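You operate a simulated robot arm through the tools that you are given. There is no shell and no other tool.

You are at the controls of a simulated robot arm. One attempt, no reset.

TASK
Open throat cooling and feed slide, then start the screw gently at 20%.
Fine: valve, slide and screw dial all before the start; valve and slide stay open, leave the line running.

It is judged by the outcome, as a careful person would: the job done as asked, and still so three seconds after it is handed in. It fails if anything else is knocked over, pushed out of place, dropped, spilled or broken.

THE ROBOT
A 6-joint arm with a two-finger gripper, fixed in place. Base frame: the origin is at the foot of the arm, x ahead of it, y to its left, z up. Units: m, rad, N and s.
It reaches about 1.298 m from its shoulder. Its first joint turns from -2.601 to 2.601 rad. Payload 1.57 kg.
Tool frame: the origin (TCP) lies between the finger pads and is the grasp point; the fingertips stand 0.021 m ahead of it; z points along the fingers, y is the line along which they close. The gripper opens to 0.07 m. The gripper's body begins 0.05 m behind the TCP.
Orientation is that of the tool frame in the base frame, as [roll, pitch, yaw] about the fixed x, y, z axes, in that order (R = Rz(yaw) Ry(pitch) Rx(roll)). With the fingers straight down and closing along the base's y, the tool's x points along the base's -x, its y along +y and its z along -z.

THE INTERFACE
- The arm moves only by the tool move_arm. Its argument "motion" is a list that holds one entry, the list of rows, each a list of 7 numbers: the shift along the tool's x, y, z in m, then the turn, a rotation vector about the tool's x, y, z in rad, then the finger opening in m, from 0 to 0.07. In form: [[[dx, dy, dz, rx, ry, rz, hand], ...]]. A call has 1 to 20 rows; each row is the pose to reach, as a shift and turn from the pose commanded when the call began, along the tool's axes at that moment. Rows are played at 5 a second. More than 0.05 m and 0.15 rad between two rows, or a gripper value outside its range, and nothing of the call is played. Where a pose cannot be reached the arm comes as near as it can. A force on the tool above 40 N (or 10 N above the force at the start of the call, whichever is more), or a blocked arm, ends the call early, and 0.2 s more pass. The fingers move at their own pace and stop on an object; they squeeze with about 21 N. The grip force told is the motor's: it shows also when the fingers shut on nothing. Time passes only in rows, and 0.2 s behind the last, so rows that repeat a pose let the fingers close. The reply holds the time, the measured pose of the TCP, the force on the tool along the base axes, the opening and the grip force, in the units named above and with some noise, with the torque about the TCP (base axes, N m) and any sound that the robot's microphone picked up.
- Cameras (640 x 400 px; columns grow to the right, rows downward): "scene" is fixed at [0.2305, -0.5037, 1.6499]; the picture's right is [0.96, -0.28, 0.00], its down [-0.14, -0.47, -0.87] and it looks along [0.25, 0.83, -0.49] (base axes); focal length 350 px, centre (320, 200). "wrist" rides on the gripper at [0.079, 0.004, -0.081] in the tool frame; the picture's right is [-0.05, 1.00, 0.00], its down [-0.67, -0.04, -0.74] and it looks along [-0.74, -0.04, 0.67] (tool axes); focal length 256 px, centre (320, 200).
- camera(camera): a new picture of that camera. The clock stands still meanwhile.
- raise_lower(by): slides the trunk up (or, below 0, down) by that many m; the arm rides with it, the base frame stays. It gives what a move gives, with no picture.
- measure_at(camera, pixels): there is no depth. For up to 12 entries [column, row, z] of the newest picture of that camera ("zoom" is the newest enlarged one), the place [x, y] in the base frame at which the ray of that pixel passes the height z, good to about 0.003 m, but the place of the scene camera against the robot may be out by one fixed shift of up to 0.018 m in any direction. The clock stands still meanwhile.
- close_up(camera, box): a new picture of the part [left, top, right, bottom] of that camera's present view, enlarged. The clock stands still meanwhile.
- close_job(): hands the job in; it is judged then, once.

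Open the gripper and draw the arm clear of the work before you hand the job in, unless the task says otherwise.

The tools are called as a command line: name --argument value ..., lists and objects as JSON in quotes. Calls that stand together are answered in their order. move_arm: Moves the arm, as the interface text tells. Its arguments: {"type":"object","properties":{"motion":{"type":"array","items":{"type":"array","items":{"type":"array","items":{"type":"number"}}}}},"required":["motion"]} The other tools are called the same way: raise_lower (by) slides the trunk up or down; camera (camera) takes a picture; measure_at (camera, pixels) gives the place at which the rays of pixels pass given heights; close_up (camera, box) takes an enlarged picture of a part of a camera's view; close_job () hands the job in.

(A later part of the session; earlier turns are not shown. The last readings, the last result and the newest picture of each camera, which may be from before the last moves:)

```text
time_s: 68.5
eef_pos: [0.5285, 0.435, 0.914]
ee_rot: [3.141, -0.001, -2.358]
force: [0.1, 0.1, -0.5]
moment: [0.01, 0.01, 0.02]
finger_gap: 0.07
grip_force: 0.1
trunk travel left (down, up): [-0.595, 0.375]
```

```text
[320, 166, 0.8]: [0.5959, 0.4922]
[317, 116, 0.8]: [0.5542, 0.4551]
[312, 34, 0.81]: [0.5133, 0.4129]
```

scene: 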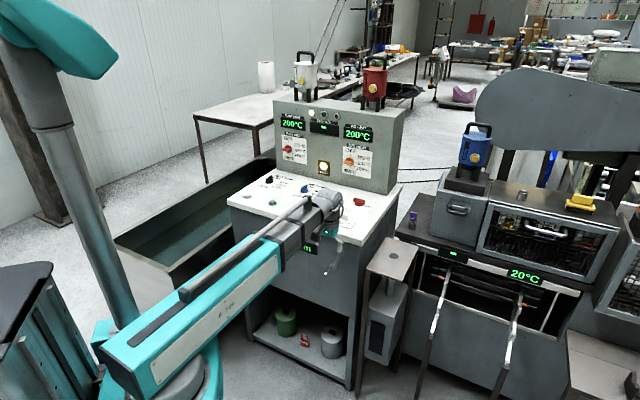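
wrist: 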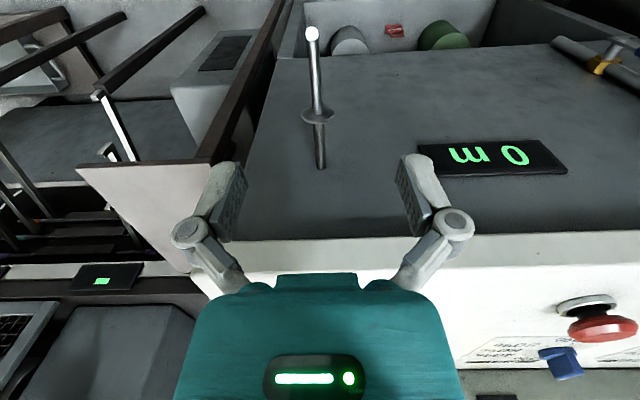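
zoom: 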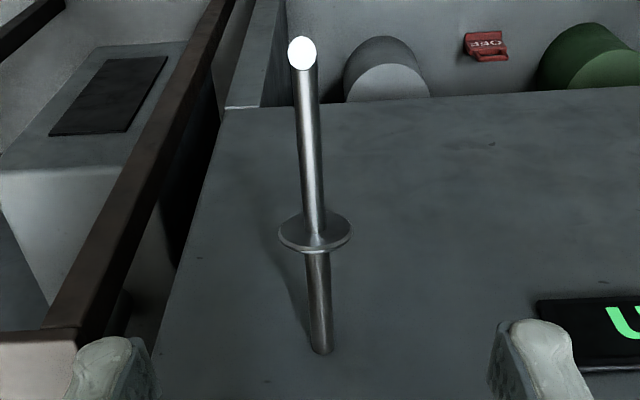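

I lower to the rod between collar and tip (z=0.80) and close gently on it.

move_arm --motion '[[[0.0, -0.005, 0, 0, 0, 0, 0.07]]]'

raise_lower --by -0.114

move_arm --motion '[[[0.0, 0, 0, 0, 0, 0, 0.04], [0.0, 0, 0, 0, 0, 0, 0.02], [0.0, 0, 0, 0, 0, 0, 0.005], [0.0, 0, 0, 0, 0, 0, 0.005], [0.0, 0, 0, 0, 0, 0, 0.005]]]'

camera --camera "wrist"

```text
time_s: 68.9
eef_pos: [0.532, 0.4318, 0.9135]
ee_rot: [-3.141, -0.003, -2.358]
force: [0.2, 0.0, -0.7]
moment: [0.03, 0.0, 0.02]
finger_gap: 0.0699
grip_force: 0.1
trunk travel left (down, up): [-0.595, 0.375]
```

```text
time_s: 70.4
eef_pos: [0.5339, 0.4324, 0.8011]
ee_rot: [3.141, 0.0, -2.358]
force: [0.2, 0.7, 0.6]
moment: [0.0, 0.0, 0.0]
finger_gap: 0.0699
grip_force: 0.1
trunk travel left (down, up): [-0.481, 0.489]
```

```text
time_s: 71.6
eef_pos: [0.5325, 0.4321, 0.7988]
ee_rot: [-3.141, -0.002, -2.356]
force: [-3.3, 5.1, 1.8]
moment: [-0.02, 0.0, 0.05]
finger_gap: 0.0086
grip_force: 3.5
trunk travel left (down, up): [-0.481, 0.489]
```

```text
taken
```

wrist: 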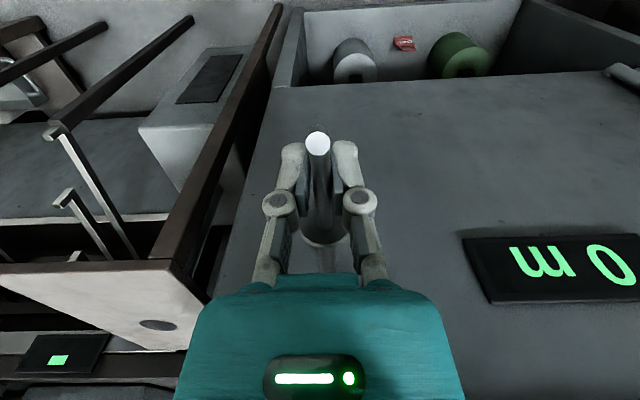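

Gripped on the ~9 mm rod. I pull it outward (toward me) by 1 cm in small rows to see whether it moves.

move_arm --motion '[[[0.003, 0, 0, 0, 0, 0, 0.0], [0.006, 0, 0, 0, 0, 0, 0.0], [0.01, 0, 0, 0, 0, 0, 0.0]]]'

camera --camera "wrist"

```text
time_s: 72.1
eef_pos: [0.5322, 0.4324, 0.7991]
ee_rot: [3.141, 0.007, -2.354]
force: [1.6, 5.4, 5.8]
moment: [-0.41, 0.48, 0.0]
finger_gap: 0.0067
grip_force: 32.0
trunk travel left (down, up): [-0.481, 0.489]
stopped in row 2: the force on the tool passed its limit at 44 N (the readings are from after the stop); the commanded pose is now the measured one
```

```text
taken
```

wrist: 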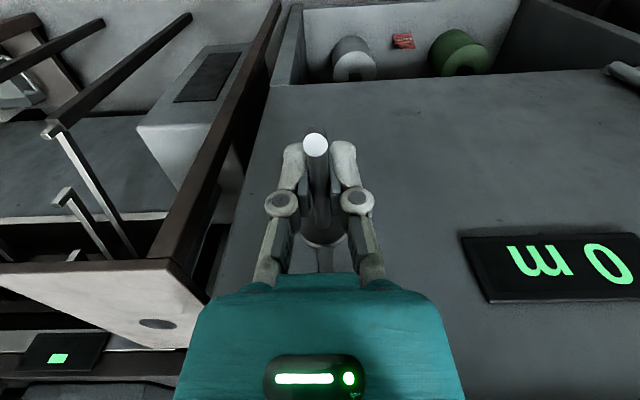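

The rod took 44 N without moving, so it is a rigid peg. I release it. Thinking again: the blue hopper box right of the console, with the barrel cylinder running behind the panel, is this extruder's feed throat, and the D-handle on a plate on its front may be the slide blade. I go up and look.

move_arm --motion '[[[0.0, 0, 0, 0, 0, 0, 0.03], [0.0, 0, 0, 0, 0, 0, 0.06], [0.0, 0, 0, 0, 0, 0, 0.07]]]'

raise_lower --by 0.38

close_up --camera "scene" --box '[300, 235, 370, 290]'

close_up --camera "scene" --box '[435, 180, 485, 225]'

camera --camera "wrist"

```text
time_s: 72.9
eef_pos: [0.5323, 0.4319, 0.8007]
ee_rot: [3.14, 0.005, -2.357]
force: [-0.5, -0.4, -0.1]
moment: [0.0, -0.02, -0.03]
finger_gap: 0.0692
grip_force: 0.0
trunk travel left (down, up): [-0.481, 0.489]
```

```text
time_s: 76.6
eef_pos: [0.5318, 0.432, 1.1799]
ee_rot: [3.139, 0.003, -2.355]
force: [0.9, 0.8, -0.1]
moment: [0.03, 0.04, -0.03]
finger_gap: 0.07
grip_force: 0.2
trunk travel left (down, up): [-0.861, 0.109]
```

```text
7.27 times, centred on (335, 262) of scene
```

zoom: 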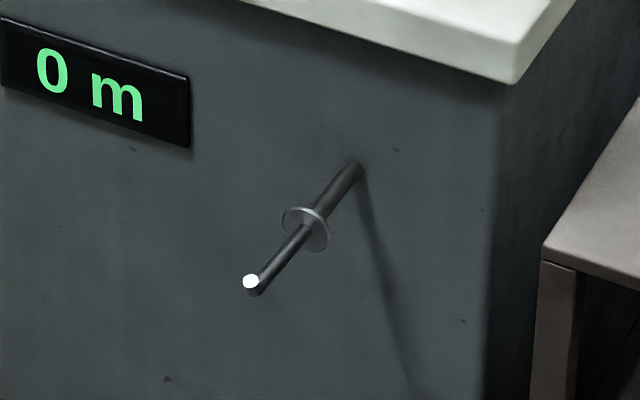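

```text
8.89 times, centred on (460, 202) of scene
```

zoom: 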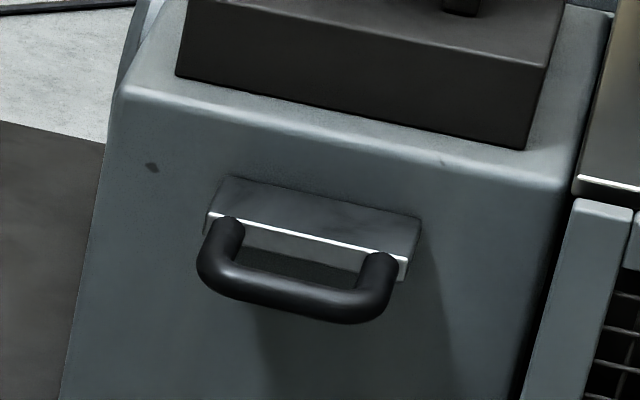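

```text
taken
```

wrist: 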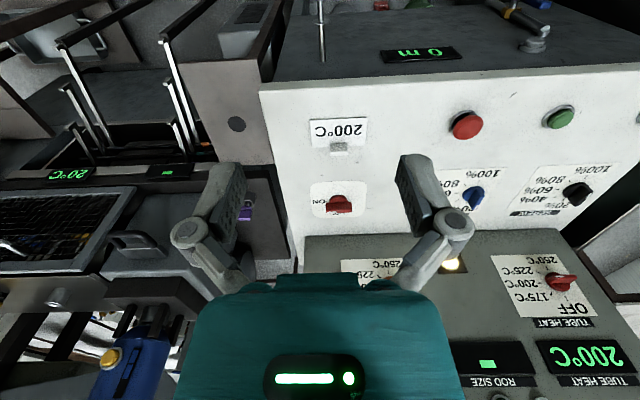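

That settles it: the close-up shows a flat blade sticking out of the box under the blue hopper with a D-handle on it, i.e. the feed slide. I move right to view it squarely with the wrist camera.

move_arm --motion '[[[-0.012, -0.044, 0, 0, 0, 0, 0.07], [-0.024, -0.088, 0, 0, 0, 0, 0.07], [-0.036, -0.132, 0, 0, 0, 0, 0.07], [-0.048, -0.176, 0, 0, 0, 0, 0.07], [-0.06, -0.22, 0, 0, 0, 0, 0.07], [-0.072, -0.264, 0, 0, 0, 0, 0.07], [-0.084, -0.308, 0, 0, 0, 0, 0.07], [-0.096, -0.352, 0, 0, 0, 0, 0.07]]]'

camera --camera "wrist"

camera --camera "scene"

```text
time_s: 78.4
eef_pos: [0.8472, 0.2502, 1.1797]
ee_rot: [3.141, 0.005, -2.357]
force: [-0.1, 0.0, -0.8]
moment: [0.01, 0.0, 0.0]
finger_gap: 0.0699
grip_force: 0.0
trunk travel left (down, up): [-0.861, 0.109]
```

```text
taken
```

wrist: 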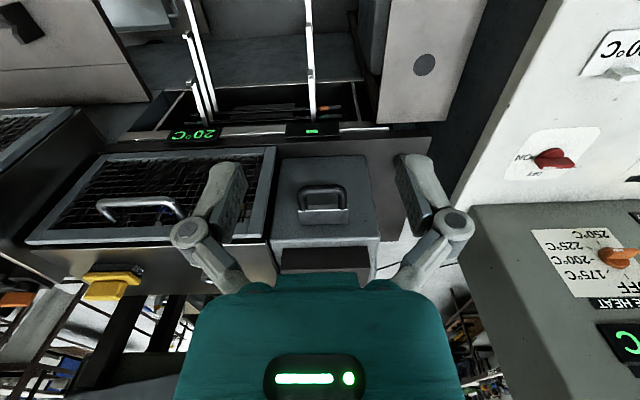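

```text
taken
```

scene: 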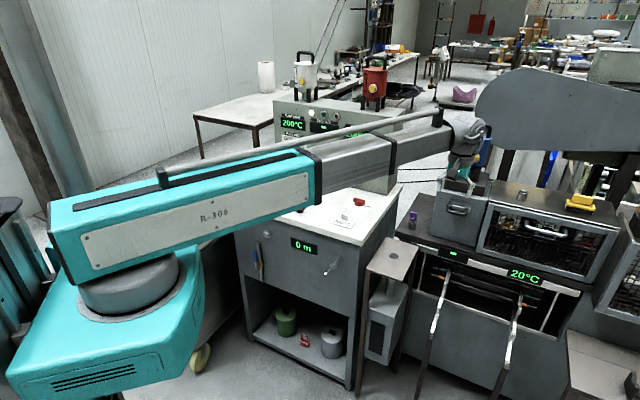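

The slide handle is at wrist (322,200) on the box front. I zoom in and measure.

close_up --camera "wrist" --box '[265, 140, 385, 280]'

measure_at --camera "wrist" --pixels '[[322, 187, 0.95], [322, 216, 0.95], [300, 195, 0.95], [345, 195, 0.95], [322, 187, 0.9], [322, 216, 0.9]]'

```text
2.86 times, centred on (325, 210) of wrist
```

zoom: 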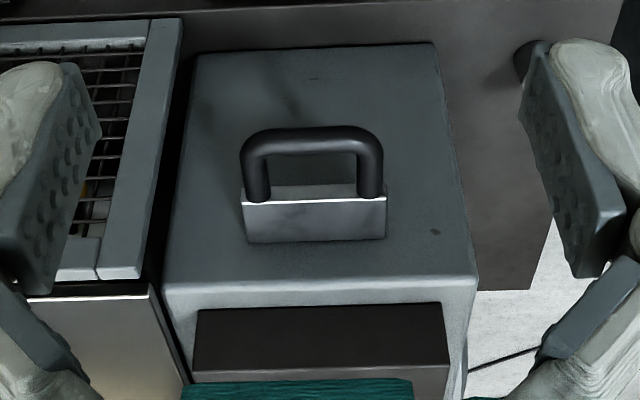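

```text
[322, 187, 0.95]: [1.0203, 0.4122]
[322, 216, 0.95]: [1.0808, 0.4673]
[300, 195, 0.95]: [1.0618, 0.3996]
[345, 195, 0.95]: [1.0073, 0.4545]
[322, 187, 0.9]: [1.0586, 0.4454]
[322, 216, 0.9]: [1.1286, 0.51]
```

Triangulated: the handle's bar is at about (u=0.43, v=0.97, z=0.993), the blade edge at v≈1.01 and the box front at v≈1.05; the blue hopper's yellow knob sticks out to v≈1.07 at z≈1.17, so I must keep the wrist back. I tilt the hand 30° forward, close the fingers, and come down to hover in front of the handle.

move_arm --motion '[[[-0.024, 0, -0.0016, 0, -0.131, 0, 0.04], [-0.0476, 0, -0.0063, 0, -0.262, 0, 0.0], [-0.0704, 0, -0.014, 0, -0.393, 0, 0.0], [-0.092, 0, -0.0247, 0, -0.5236, 0, 0.0], [-0.092, 0, -0.0247, 0, -0.5236, 0, 0.0]]]'

raise_lower --by -0.15

camera --camera "wrist"

camera --camera "scene"

```text
time_s: 79.6
eef_pos: [0.9144, 0.3152, 1.2046]
ee_rot: [3.139, 0.532, -2.357]
force: [-0.1, -0.3, -0.3]
moment: [-0.03, 0.01, 0.0]
finger_gap: 0.0001
grip_force: 21.1
trunk travel left (down, up): [-0.861, 0.109]
```

```text
time_s: 81.3
eef_pos: [0.9142, 0.3151, 1.0556]
ee_rot: [3.14, 0.529, -2.358]
force: [-0.2, -0.3, -0.3]
moment: [-0.02, 0.01, 0.01]
finger_gap: 0.0001
grip_force: 20.5
trunk travel left (down, up): [-0.711, 0.259]
```

```text
taken
```

wrist: 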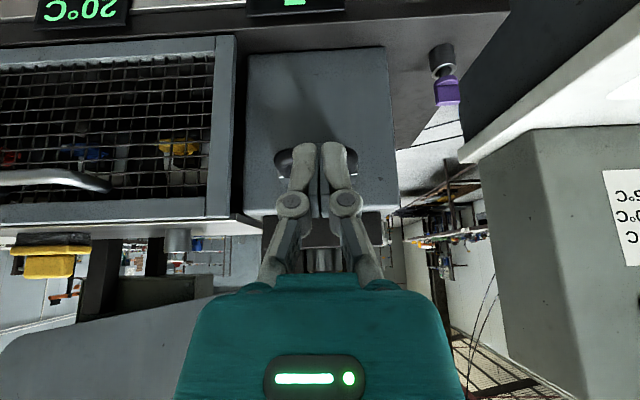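

```text
taken
```

scene: 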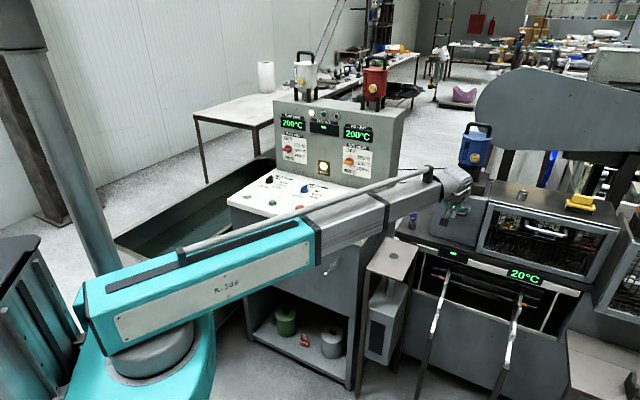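

The handle is partly hidden behind the fingers, with its ends visible near (283,160) and (352,160). I zoom in to check lateral alignment and height.

close_up --camera "wrist" --box '[245, 60, 395, 230]'

close_up --camera "scene" --box '[425, 170, 505, 235]'

```text
2.35 times, centred on (320, 145) of wrist
```

zoom: 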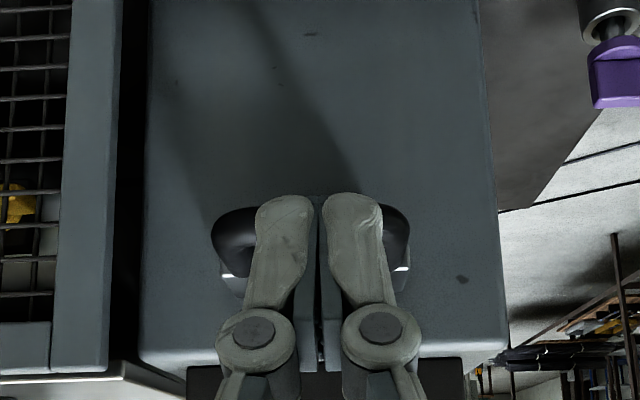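

```text
6.15 times, centred on (465, 202) of scene
```

zoom: 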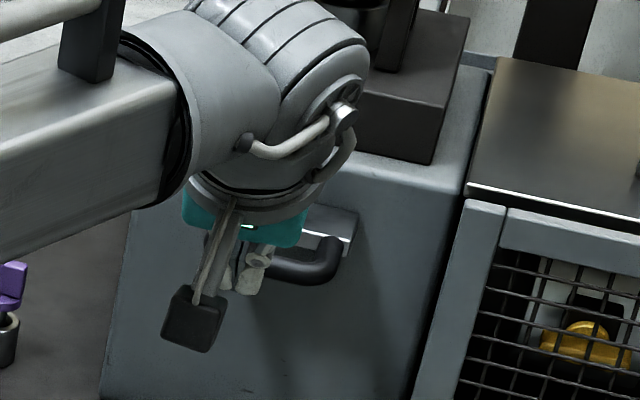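

The handle centre is ~8 mm to the +u side and its bar level is z≈1.0. I move forward above the D-opening (TCP v≈0.987) while staying higher than the bar, then check.

move_arm --motion '[[[-0.034, -0.003, 0.0199, 0, 0, 0, 0.0], [-0.068, -0.006, 0.0398, 0, 0, 0, 0.0], [-0.1018, -0.008, 0.0597, 0, 0, 0, 0.0]]]'

camera --camera "wrist"

close_up --camera "scene" --box '[425, 160, 505, 225]'

```text
time_s: 82.2
eef_pos: [1.003, 0.3932, 1.0557]
ee_rot: [3.14, 0.529, -2.359]
force: [0.0, -1.2, -0.1]
moment: [-0.01, 0.0, 0.01]
finger_gap: 0.0
grip_force: 20.6
trunk travel left (down, up): [-0.711, 0.259]
```

```text
taken
```

wrist: 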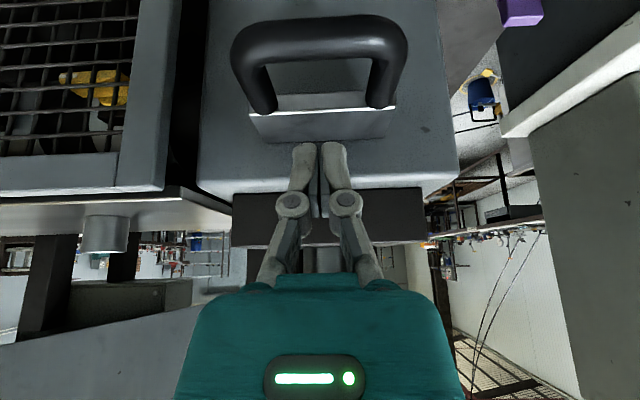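

```text
6.15 times, centred on (465, 192) of scene
```

zoom: 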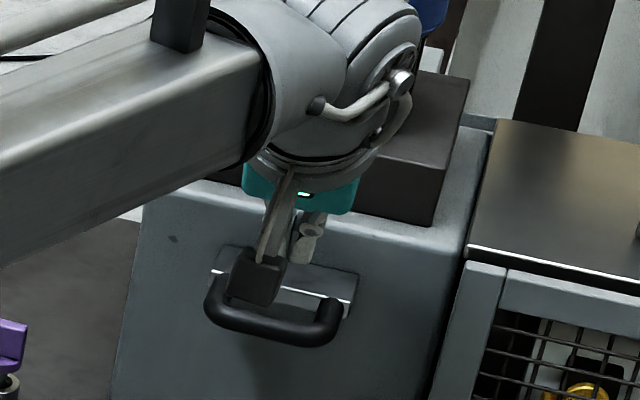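

Handle centred at column 320 as are the fingers; the opening spans about v=0.979-1.013. I nudge 4 mm forward and lower the closed fingers into the D-opening.

move_arm --motion '[[[-0.0035, 0.0, 0.002, 0, 0, 0, 0.0]]]'

raise_lower --by -0.03

camera --camera "wrist"

```text
time_s: 82.5
eef_pos: [1.0042, 0.3955, 1.0545]
ee_rot: [3.14, 0.528, -2.357]
force: [-0.3, 0.2, -0.6]
moment: [0.01, -0.03, 0.0]
finger_gap: 0.0
grip_force: 20.8
trunk travel left (down, up): [-0.711, 0.259]
```

```text
time_s: 83.3
eef_pos: [1.0031, 0.3952, 1.0274]
ee_rot: [3.141, 0.532, -2.357]
force: [-2.7, -3.6, 19.9]
moment: [0.16, -0.14, -0.01]
finger_gap: 0.0058
grip_force: 28.6
trunk travel left (down, up): [-0.681, 0.289]
```

```text
taken
```

wrist: 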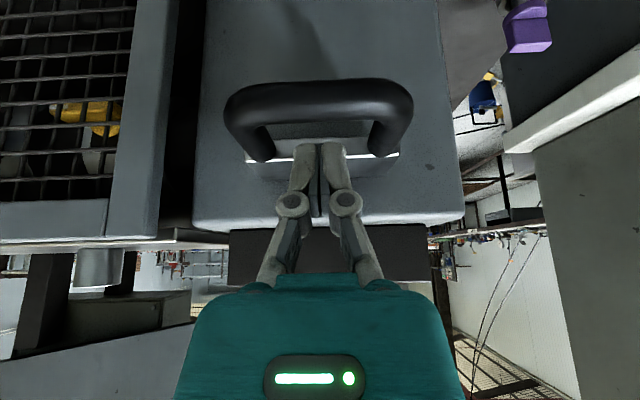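

20 N upward: the tips have touched the blade's top (≈z 1.008), so the opening is a little nearer to me than estimated. I lift off, reduce the tilt to 15° and shift the fingers 4 mm back.

raise_lower --by 0.04

move_arm --motion '[[[0.0064, 0.0, 0.007, 0, 0.13, 0, 0.0], [0.0128, 0.0, 0.014, 0, 0.26, 0, 0.0], [0.0128, 0.0, 0.014, 0, 0.26, 0, 0.0]]]'

camera --camera "wrist"

close_up --camera "scene" --box '[425, 160, 505, 225]'

```text
time_s: 84.1
eef_pos: [1.0059, 0.3959, 1.0657]
ee_rot: [3.14, 0.529, -2.359]
force: [-0.4, 0.1, 0.0]
moment: [0.04, 0.01, 0.01]
finger_gap: 0.0
grip_force: 28.3
trunk travel left (down, up): [-0.721, 0.249]
```

```text
time_s: 84.9
eef_pos: [1.0021, 0.3909, 1.0461]
ee_rot: [3.139, 0.267, -2.359]
force: [-0.3, 0.2, 0.2]
moment: [-0.03, 0.01, 0.01]
finger_gap: 0.0002
grip_force: 28.8
trunk travel left (down, up): [-0.721, 0.249]
```

```text
taken
```

wrist: 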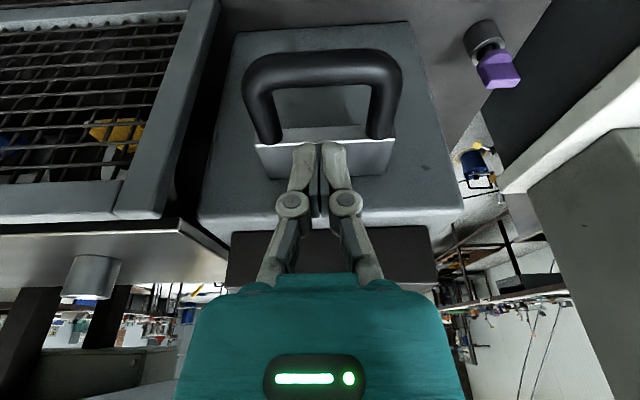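

```text
6.15 times, centred on (465, 192) of scene
```

zoom: 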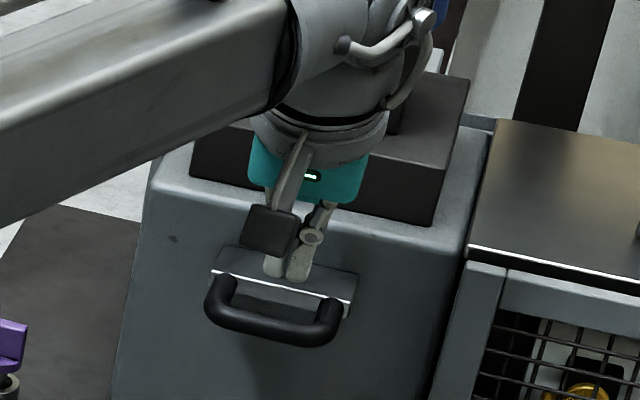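

I zoom in to measure the opening precisely.

close_up --camera "wrist" --box '[230, 30, 410, 190]'

```text
2.50 times, centred on (320, 110) of wrist
```

zoom: 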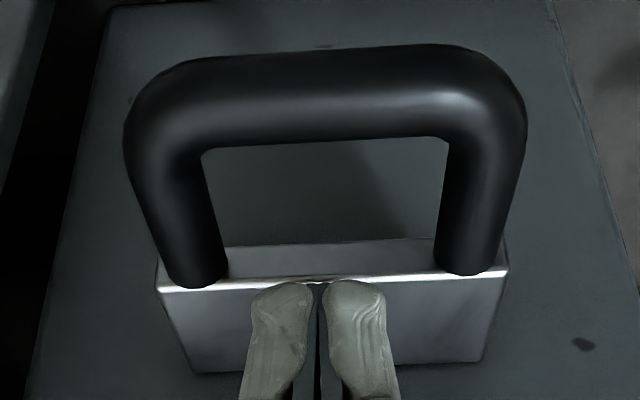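

Now precise: bar back edge v≈0.968, blade front edge v≈1.004, blade z 0.995-1.008; my fingers are centred in that gap. I lower 4.1 cm into the opening.

raise_lower --by -0.041

camera --camera "wrist"

close_up --camera "scene" --box '[425, 160, 505, 225]'

```text
time_s: 85.8
eef_pos: [1.0026, 0.3917, 1.0053]
ee_rot: [3.14, 0.269, -2.357]
force: [0.0, 0.6, -0.1]
moment: [0.03, 0.02, -0.03]
finger_gap: 0.0
grip_force: 29.0
trunk travel left (down, up): [-0.68, 0.29]
```

```text
taken
```

wrist: 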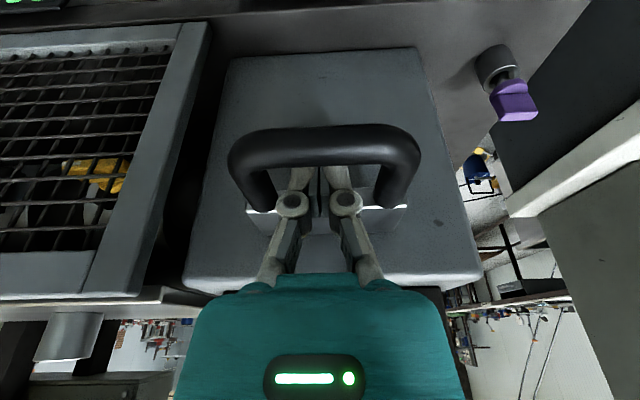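

```text
6.15 times, centred on (465, 192) of scene
```

zoom: 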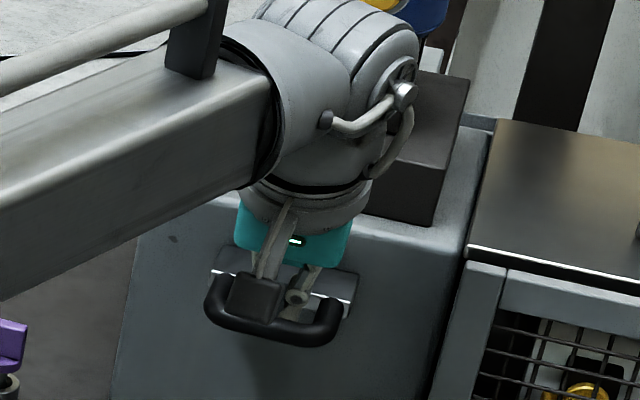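

Fingers are inside the D-handle with no contact force. I pull straight out (-v) by 3 cm in small rows and check.

move_arm --motion '[[[0.0077, 0.0, -0.0021, 0, 0, 0, 0.0], [0.0145, 0.0, -0.004, 0, 0, 0, 0.0], [0.0212, 0.0, -0.0058, 0, 0, 0, 0.0], [0.0289, 0.0, -0.0079, 0, 0, 0, 0.0]]]'

camera --camera "wrist"

close_up --camera "scene" --box '[425, 160, 505, 225]'

```text
time_s: 86.8
eef_pos: [0.9812, 0.3709, 1.0057]
ee_rot: [3.139, 0.269, -2.356]
force: [0.2, 2.3, 0.2]
moment: [-0.03, 0.01, -0.02]
finger_gap: 0.0
grip_force: 28.3
trunk travel left (down, up): [-0.68, 0.29]
```

```text
taken
```

wrist: 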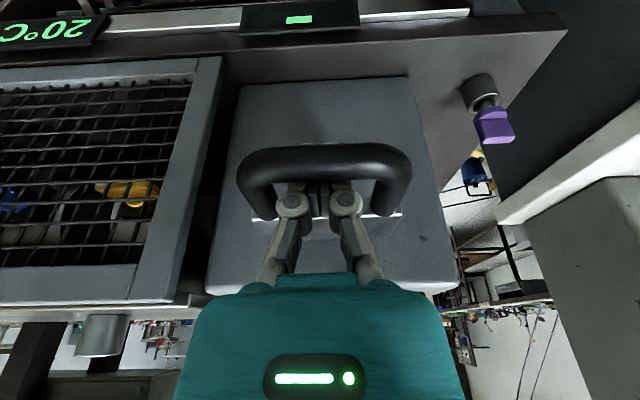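

```text
6.15 times, centred on (465, 192) of scene
```

zoom: 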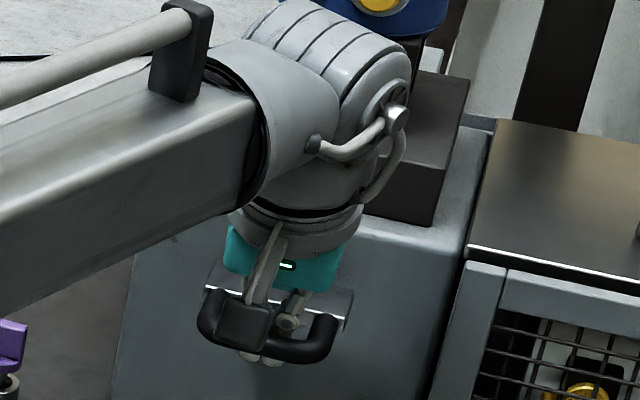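

The handle follows with only ~2 N: it's the feed slide. I keep pulling, another 4 cm, watching for its end stop.

move_arm --motion '[[[0.0097, 0.0, -0.0026, 0, 0, 0, 0.0], [0.0193, 0.0, -0.0053, 0, 0, 0, 0.0], [0.0289, 0.0, -0.0079, 0, 0, 0, 0.0], [0.0386, 0.0, -0.0106, 0, 0, 0, 0.0]]]'

camera --camera "wrist"

close_up --camera "scene" --box '[425, 160, 505, 225]'

```text
time_s: 87.8
eef_pos: [0.9529, 0.3425, 1.0061]
ee_rot: [3.14, 0.27, -2.356]
force: [0.9, 1.5, 1.3]
moment: [0.0, 0.01, 0.01]
finger_gap: 0.0001
grip_force: 28.5
trunk travel left (down, up): [-0.68, 0.29]
```

```text
taken
```

wrist: 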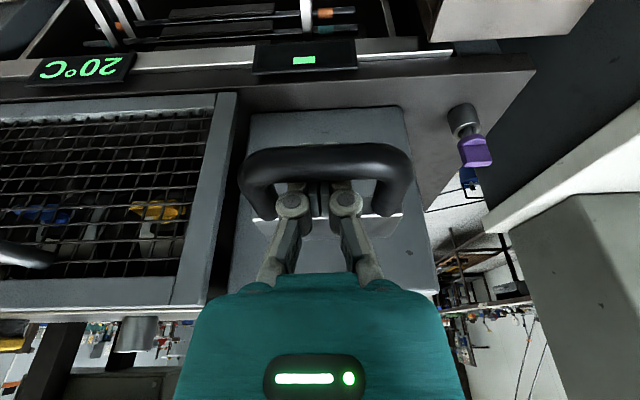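

```text
6.15 times, centred on (465, 192) of scene
```

zoom: 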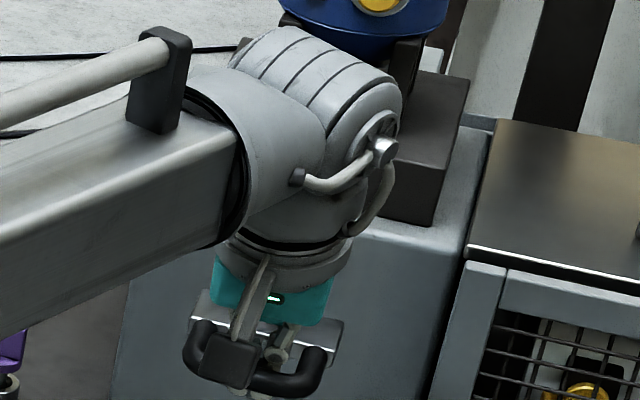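

It has come out about 6 cm and still runs freely. I continue another 4 cm; the force limit will stop me at the end stop.

move_arm --motion '[[[0.0097, 0.0, -0.0026, 0, 0, 0, 0.0], [0.0193, 0.0, -0.0053, 0, 0, 0, 0.0], [0.0289, 0.0, -0.0079, 0, 0, 0, 0.0], [0.0386, 0.0, -0.0106, 0, 0, 0, 0.0]]]'

camera --camera "wrist"

close_up --camera "scene" --box '[405, 150, 505, 235]'

```text
time_s: 88.2
eef_pos: [0.9548, 0.3428, 1.0065]
ee_rot: [-3.141, 0.282, -2.356]
force: [5.4, 6.4, 2.5]
moment: [0.0, 0.09, 0.05]
finger_gap: 0.0003
grip_force: 28.9
trunk travel left (down, up): [-0.68, 0.29]
stopped in row 1: the force on the tool passed its limit at 49 N (the readings are from after the stop); the commanded pose is now the measured one
```

```text
taken
```

wrist: 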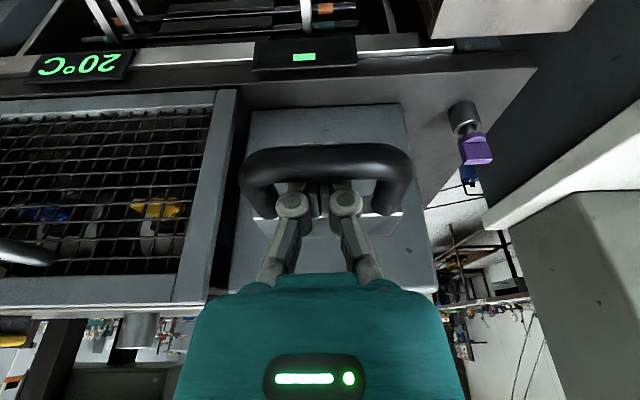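

```text
4.71 times, centred on (455, 192) of scene
```

zoom: 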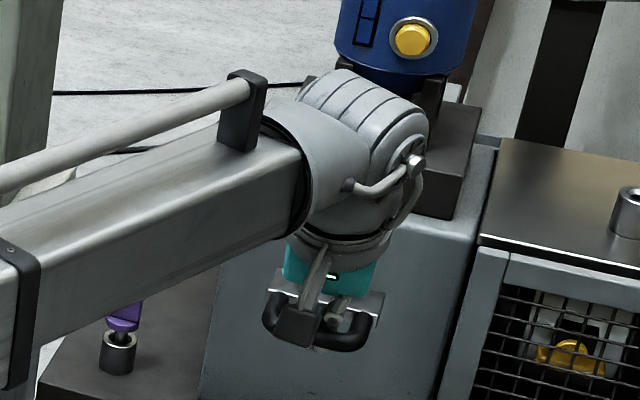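

The end stop is reached (49 N, about 6 cm travel): feed slide fully open. I ease 8 mm inward to centre the fingers in the opening without touching the blade, then lift out.

move_arm --motion '[[[-0.0077, 0.0, 0.0021, 0, 0, 0, 0.0], [-0.0077, 0.0, 0.0021, 0, 0, 0, 0.0]]]'

raise_lower --by 0.1

camera --camera "wrist"

close_up --camera "scene" --box '[405, 150, 505, 235]'

```text
time_s: 88.8
eef_pos: [0.9575, 0.347, 1.0062]
ee_rot: [-3.14, 0.282, -2.357]
force: [0.0, 1.3, -0.5]
moment: [0.0, 0.01, 0.0]
finger_gap: 0.0
grip_force: 28.8
trunk travel left (down, up): [-0.68, 0.29]
```

```text
time_s: 90.1
eef_pos: [0.9583, 0.3466, 1.1057]
ee_rot: [-3.141, 0.282, -2.357]
force: [0.1, 0.0, 0.8]
moment: [0.01, 0.0, -0.01]
finger_gap: 0.0
grip_force: 28.8
trunk travel left (down, up): [-0.78, 0.19]
```

```text
taken
```

wrist: 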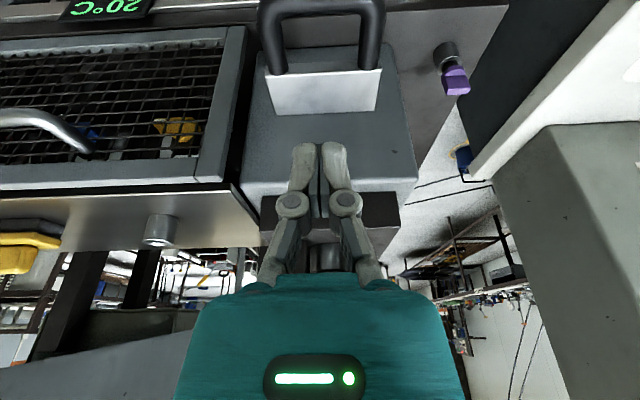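

```text
4.71 times, centred on (455, 192) of scene
```

zoom: 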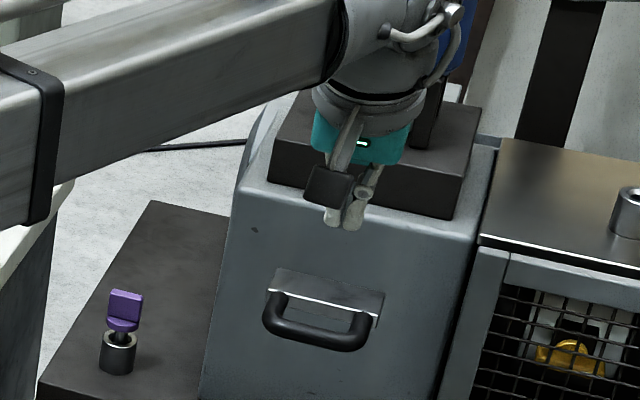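

The handle has moved out ~6 cm relative to the box, which itself hasn't moved. I zoom in to check the blade's look in the open state.

close_up --camera "wrist" --box '[235, 0, 415, 200]'

close_up --camera "scene" --box '[435, 185, 485, 225]'

```text
2.00 times, centred on (325, 100) of wrist
```

zoom: 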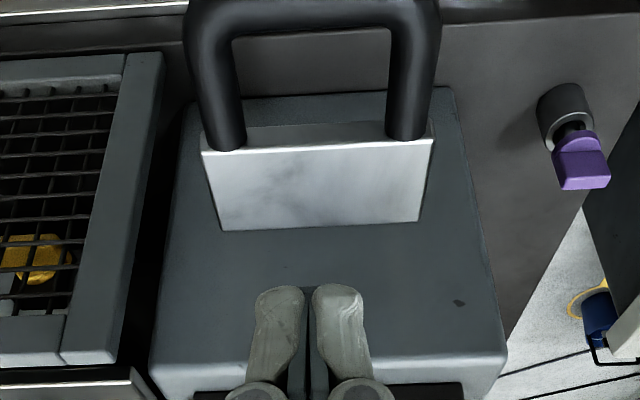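

```text
10.00 times, centred on (460, 205) of scene
```

zoom: 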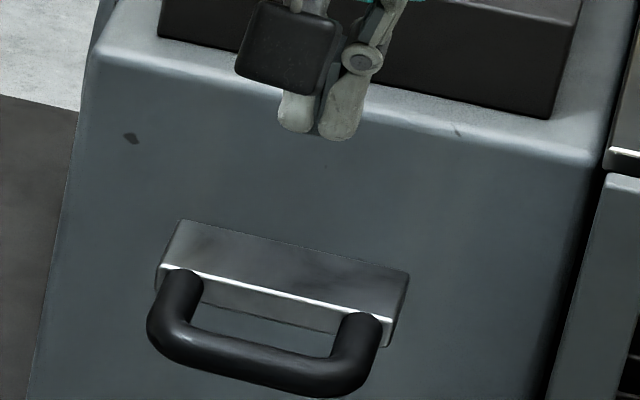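

The handle/blade moved out to its stop and stays there: feed slide open. Next is the SCREW dial: I straighten the hand, rise, and swing back toward the console while turning the hand to yaw 0, which suits gripping the pointer bar with the camera away from the panel.

move_arm --motion '[[[0.0256, 0.0, -0.0036, 0, 0.141, 0, 0.0], [0.0512, 0.0, -0.0072, 0, 0.282, 0, 0.0]]]'

raise_lower --by 0.1

move_arm --motion '[[[0.0103, 0.027, 0, 0, 0, -0.1473, 0.0], [0.0205, 0.0541, 0, 0, 0, -0.2945, 0.0], [0.0308, 0.0811, 0, 0, 0, -0.4418, 0.0], [0.041, 0.1082, 0, 0, 0, -0.589, 0.0], [0.0513, 0.1352, 0, 0, 0, -0.7363, 0.0], [0.0615, 0.1623, 0, 0, 0, -0.8835, 0.0], [0.0718, 0.1893, 0, 0, 0, -1.0308, 0.0], [0.082, 0.2164, 0, 0, 0, -1.178, 0.0], [0.0923, 0.2434, 0, 0, 0, -1.3253, 0.0], [0.1025, 0.2704, 0, 0, 0, -1.4725, 0.0], [0.1128, 0.2975, 0, 0, 0, -1.6198, 0.0], [0.123, 0.3245, 0, 0, 0, -1.767, 0.0], [0.1333, 0.3516, 0, 0, 0, -1.9143, 0.0], [0.1435, 0.3786, 0, 0, 0, -2.0615, 0.0], [0.1538, 0.4057, 0, 0, 0, -2.2088, 0.0], [0.164, 0.4327, 0, 0, 0, -2.356, 0.0]]]'

camera --camera "scene"

camera --camera "wrist"

```text
time_s: 90.7
eef_pos: [0.9221, 0.3112, 1.0986]
ee_rot: [-3.141, -0.005, -2.358]
force: [0.6, -0.1, 0.3]
moment: [0.0, 0.02, -0.01]
finger_gap: 0.0001
grip_force: 27.9
trunk travel left (down, up): [-0.78, 0.19]
```

```text
time_s: 92.0
eef_pos: [0.923, 0.3119, 1.1993]
ee_rot: [3.141, -0.001, -2.357]
force: [0.3, 0.0, 0.0]
moment: [0.02, -0.01, 0.01]
finger_gap: 0.0
grip_force: 28.9
trunk travel left (down, up): [-0.88, 0.09]
```

```text
time_s: 95.4
eef_pos: [0.499, 0.4997, 1.1994]
ee_rot: [3.14, 0.001, 0.004]
force: [0.4, 0.1, 0.2]
moment: [0.0, 0.01, 0.0]
finger_gap: 0.0
grip_force: 28.7
trunk travel left (down, up): [-0.88, 0.09]
```

```text
taken
```

scene: 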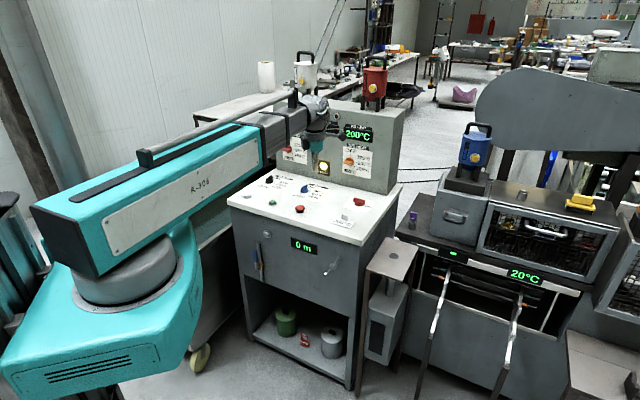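

```text
taken
```

wrist: 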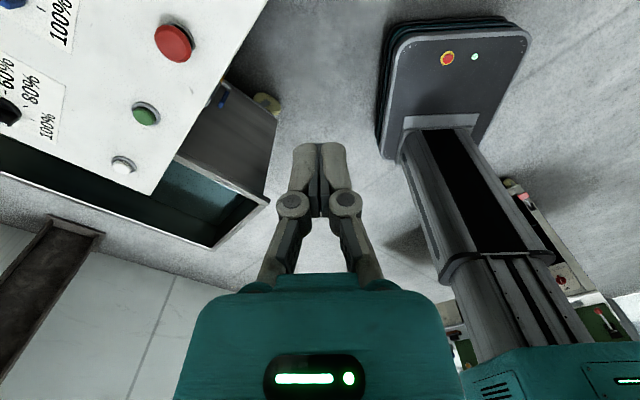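

Yaw 0 is reached without trouble. I lower to z≈1.05 (well above the knobs, but wrist below the hoppers) and go to hover over the SCREW dial at about (0.409, 1.004), opening the fingers.

raise_lower --by -0.15

move_arm --motion '[[[-0.0082, -0.0458, 0, 0, 0, 0, 0.02], [-0.0164, -0.0916, 0, 0, 0, 0, 0.04], [-0.0245, -0.1375, 0, 0, 0, 0, 0.06], [-0.0327, -0.1833, 0, 0, 0, 0, 0.06], [-0.0409, -0.2291, 0, 0, 0, 0, 0.06], [-0.0491, -0.2749, 0, 0, 0, 0, 0.06], [-0.0573, -0.3207, 0, 0, 0, 0, 0.06], [-0.0655, -0.3665, 0, 0, 0, 0, 0.06], [-0.0736, -0.4124, 0, 0, 0, 0, 0.06]]]'

camera --camera "wrist"

camera --camera "scene"

```text
time_s: 97.2
eef_pos: [0.4994, 0.4997, 1.0499]
ee_rot: [3.139, 0.0, 0.001]
force: [0.5, -0.7, 1.0]
moment: [0.0, -0.02, 0.0]
finger_gap: 0.0
grip_force: 28.4
trunk travel left (down, up): [-0.73, 0.24]
```

```text
time_s: 99.2
eef_pos: [0.4264, 0.9164, 1.0483]
ee_rot: [3.14, -0.001, 0.0]
force: [-0.9, 0.2, -0.6]
moment: [0.05, 0.01, 0.02]
finger_gap: 0.0602
grip_force: 0.1
trunk travel left (down, up): [-0.73, 0.24]
```

```text
taken
```

wrist: 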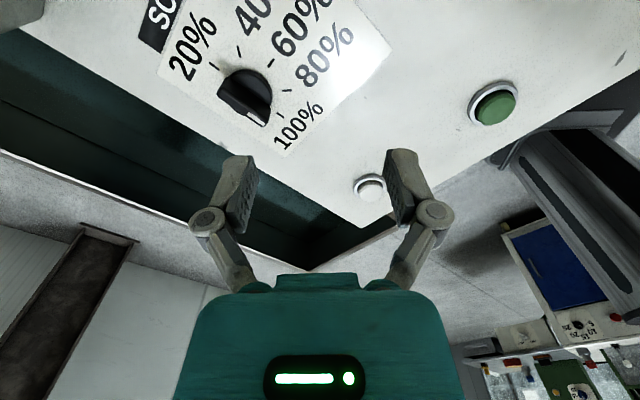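

```text
taken
```

scene: 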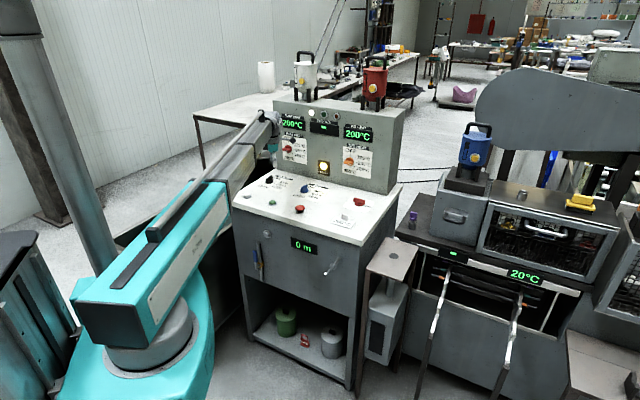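

The SCREW dial is at wrist (248,97). I zoom in to find its exact centre and pointer direction.

close_up --camera "wrist" --box '[150, 20, 350, 170]'

close_up --camera "wrist" --box '[200, 50, 300, 140]'

```text
2.67 times, centred on (250, 95) of wrist
```

zoom: 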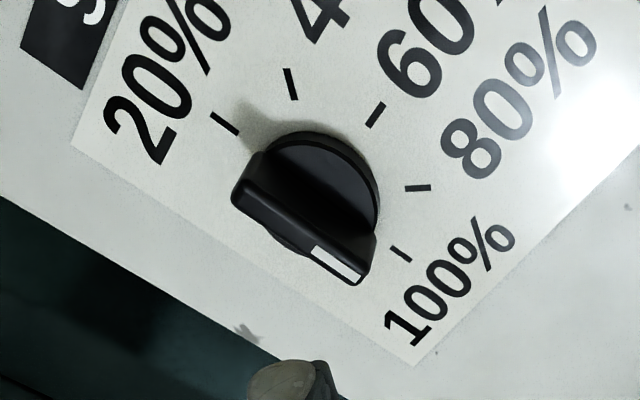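

```text
4.44 times, centred on (250, 95) of wrist
```

zoom: 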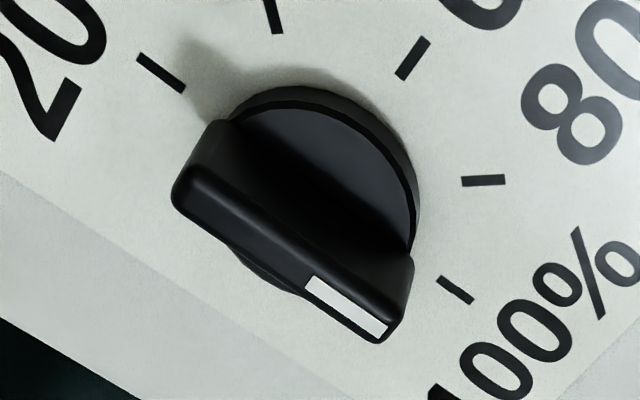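

I measure the ticks (board height) and the bar's ends (top height) in this zoom.

measure_at --camera "zoom" --pixels '[[160, 72, 0.905], [273, 12, 0.905], [412, 58, 0.905], [483, 181, 0.905], [456, 289, 0.905], [190, 190, 0.937], [390, 330, 0.937], [315, 278, 0.937], [300, 88, 0.918], [417, 210, 0.918]]'

```text
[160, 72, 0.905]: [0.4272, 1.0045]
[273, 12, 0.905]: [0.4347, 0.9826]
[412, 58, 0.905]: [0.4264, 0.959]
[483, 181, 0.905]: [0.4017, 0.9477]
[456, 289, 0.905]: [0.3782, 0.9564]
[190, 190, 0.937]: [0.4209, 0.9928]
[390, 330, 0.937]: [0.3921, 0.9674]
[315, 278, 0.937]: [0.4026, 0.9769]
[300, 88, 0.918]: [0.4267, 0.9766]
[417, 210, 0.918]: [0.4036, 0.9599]
```

Now it's clear: the pointer's white mark aims at azimuth ≈222°, i.e. the 100% tick — the dial stands at 100%. The board is at z≈0.924 and the dial centre at (0.411, 0.975). I must turn it 180° counter-clockwise (seen from above) through 80/60/40 to 20%. I turn the hand to yaw -135° over the dial so it can grip the bar.

move_arm --motion '[[[-0.001, -0.0037, 0, 0, 0, 0.1473, 0.05], [-0.0019, -0.0073, 0, 0, 0, 0.2945, 0.05], [-0.0029, -0.011, 0, 0, 0, 0.4418, 0.05], [-0.0039, -0.0147, 0, 0, 0, 0.589, 0.05], [-0.0048, -0.0183, 0, 0, 0, 0.7363, 0.05], [-0.0058, -0.022, 0, 0, 0, 0.8835, 0.05], [-0.0067, -0.0256, 0, 0, 0, 1.0308, 0.05], [-0.0077, -0.0293, 0, 0, 0, 1.178, 0.05], [-0.0087, -0.033, 0, 0, 0, 1.3253, 0.05], [-0.0096, -0.0366, 0, 0, 0, 1.4725, 0.05], [-0.0106, -0.0403, 0, 0, 0, 1.6198, 0.05], [-0.0116, -0.044, 0, 0, 0, 1.767, 0.05], [-0.0125, -0.0476, 0, 0, 0, 1.9143, 0.05], [-0.0135, -0.0513, 0, 0, 0, 2.0615, 0.05], [-0.0144, -0.0549, 0, 0, 0, 2.2088, 0.05], [-0.0154, -0.0586, 0, 0, 0, 2.356, 0.05]]]'

camera --camera "wrist"

camera --camera "scene"

```text
time_s: 102.6
eef_pos: [0.4106, 0.9718, 1.0479]
ee_rot: [-3.141, 0.0, -2.359]
force: [1.1, -0.6, 0.4]
moment: [-0.01, 0.02, -0.02]
finger_gap: 0.05
grip_force: 0.1
trunk travel left (down, up): [-0.73, 0.24]
```

```text
taken
```

wrist: 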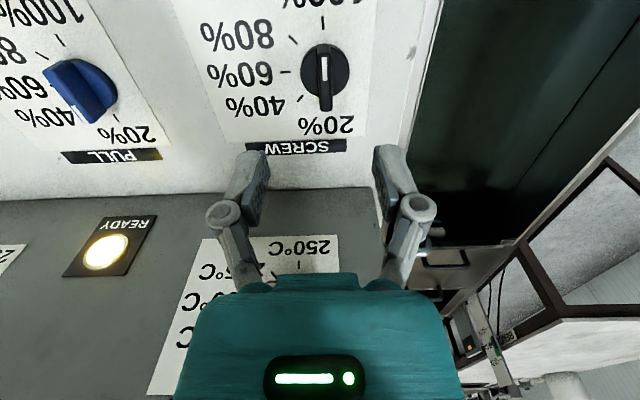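

```text
taken
```

scene: 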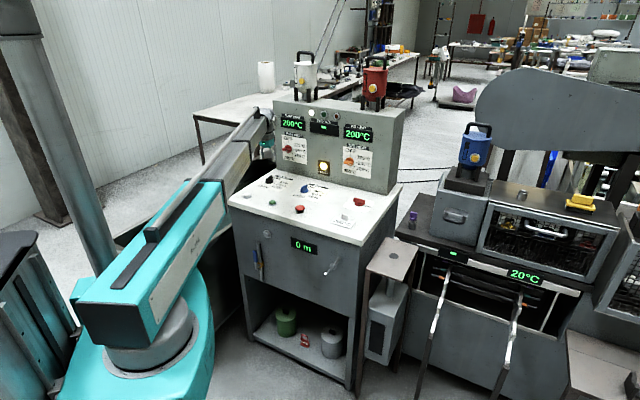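

The view confirms it: the white mark on the black bar points up in this image, toward the 100% label at the front. I zoom in and measure centre and height.

close_up --camera "wrist" --box '[260, 20, 390, 150]'

measure_at --camera "wrist" --pixels '[[325, 75, 0.924], [293, 40, 0.924], [285, 72, 0.924], [300, 100, 0.924], [324, 62, 0.946], [325, 108, 0.946]]'

```text
3.08 times, centred on (325, 85) of wrist
```

zoom: 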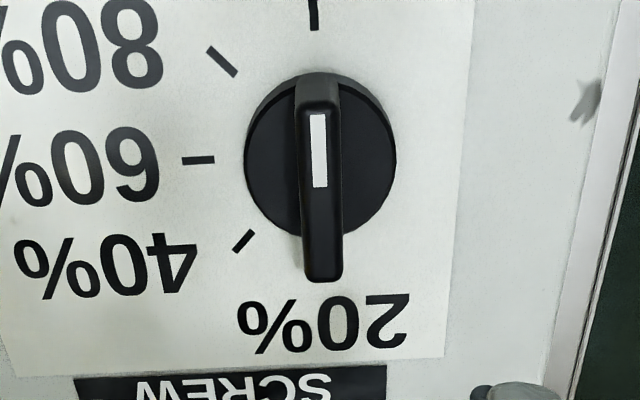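

```text
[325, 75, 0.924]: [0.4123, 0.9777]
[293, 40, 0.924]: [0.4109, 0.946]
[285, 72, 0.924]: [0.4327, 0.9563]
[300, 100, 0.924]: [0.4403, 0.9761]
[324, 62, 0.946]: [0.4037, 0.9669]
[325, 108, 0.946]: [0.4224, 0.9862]
```

Dial centre is (u=-0.399, v=0.981), bar top ≈0.942. I centre the hand (3-4 mm correction) and lower so the tips come just above the dial's disc, straddling the bar.

move_arm --motion '[[[-0.0035, 0.002, 0, 0, 0, 0, 0.05]]]'

raise_lower --by -0.088

camera --camera "wrist"

close_up --camera "scene" --box '[235, 140, 315, 205]'

```text
time_s: 103.0
eef_pos: [0.4114, 0.9749, 1.0484]
ee_rot: [3.14, 0.001, -2.357]
force: [0.0, -0.3, -0.4]
moment: [-0.02, -0.03, 0.0]
finger_gap: 0.0498
grip_force: 0.1
trunk travel left (down, up): [-0.73, 0.24]
```

```text
time_s: 104.2
eef_pos: [0.4125, 0.9748, 0.9611]
ee_rot: [3.14, -0.001, -2.355]
force: [0.3, 1.2, -0.4]
moment: [-0.01, 0.0, 0.03]
finger_gap: 0.0498
grip_force: 0.0
trunk travel left (down, up): [-0.642, 0.328]
```

```text
taken
```

wrist: 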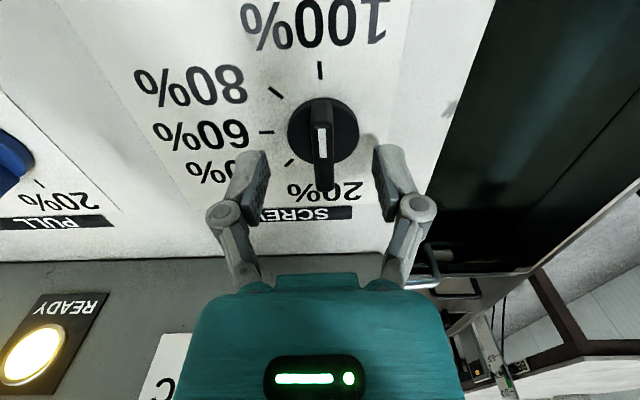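

```text
6.15 times, centred on (275, 172) of scene
```

zoom: 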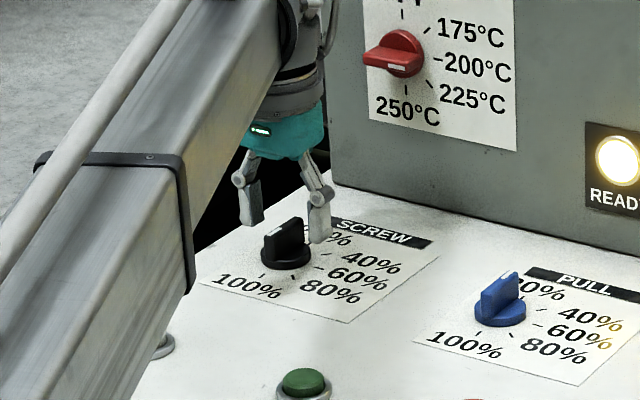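

The tips are level with the bar's top (≈0.943). I lower another 9 mm and close the fingers on the bar.

raise_lower --by -0.009

move_arm --motion '[[[0, 0, 0, 0, 0, 0, 0.03], [0, 0, 0, 0, 0, 0, 0.015], [0, 0, 0, 0, 0, 0, 0.005], [0, 0, 0, 0, 0, 0, 0.005], [0, 0, 0, 0, 0, 0, 0.005]]]'

camera --camera "wrist"

close_up --camera "scene" --box '[235, 140, 315, 205]'

```text
time_s: 104.8
eef_pos: [0.4117, 0.9748, 0.9521]
ee_rot: [-3.141, -0.001, -2.356]
force: [-0.8, 0.2, -0.1]
moment: [-0.03, 0.01, -0.01]
finger_gap: 0.0501
grip_force: 0.0
trunk travel left (down, up): [-0.633, 0.337]
```

```text
time_s: 106.0
eef_pos: [0.4115, 0.9768, 0.9516]
ee_rot: [-3.139, 0.0, -2.356]
force: [-4.5, 10.3, 4.9]
moment: [0.18, 0.18, -0.04]
finger_gap: 0.0101
grip_force: 31.7
trunk travel left (down, up): [-0.633, 0.337]
```

```text
taken
```

wrist: 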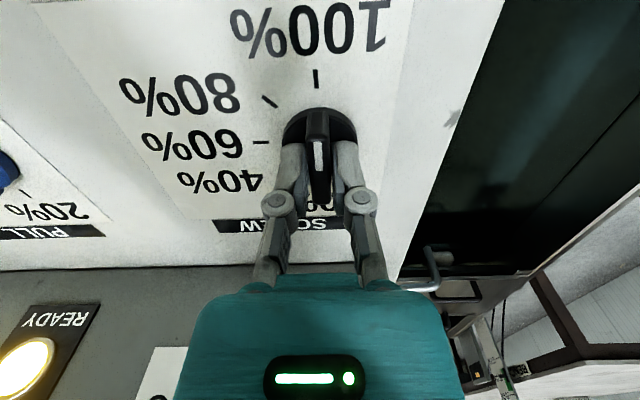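

```text
6.15 times, centred on (275, 172) of scene
```

zoom: 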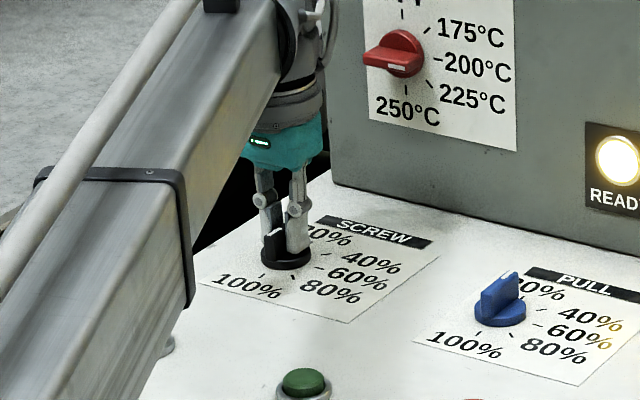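

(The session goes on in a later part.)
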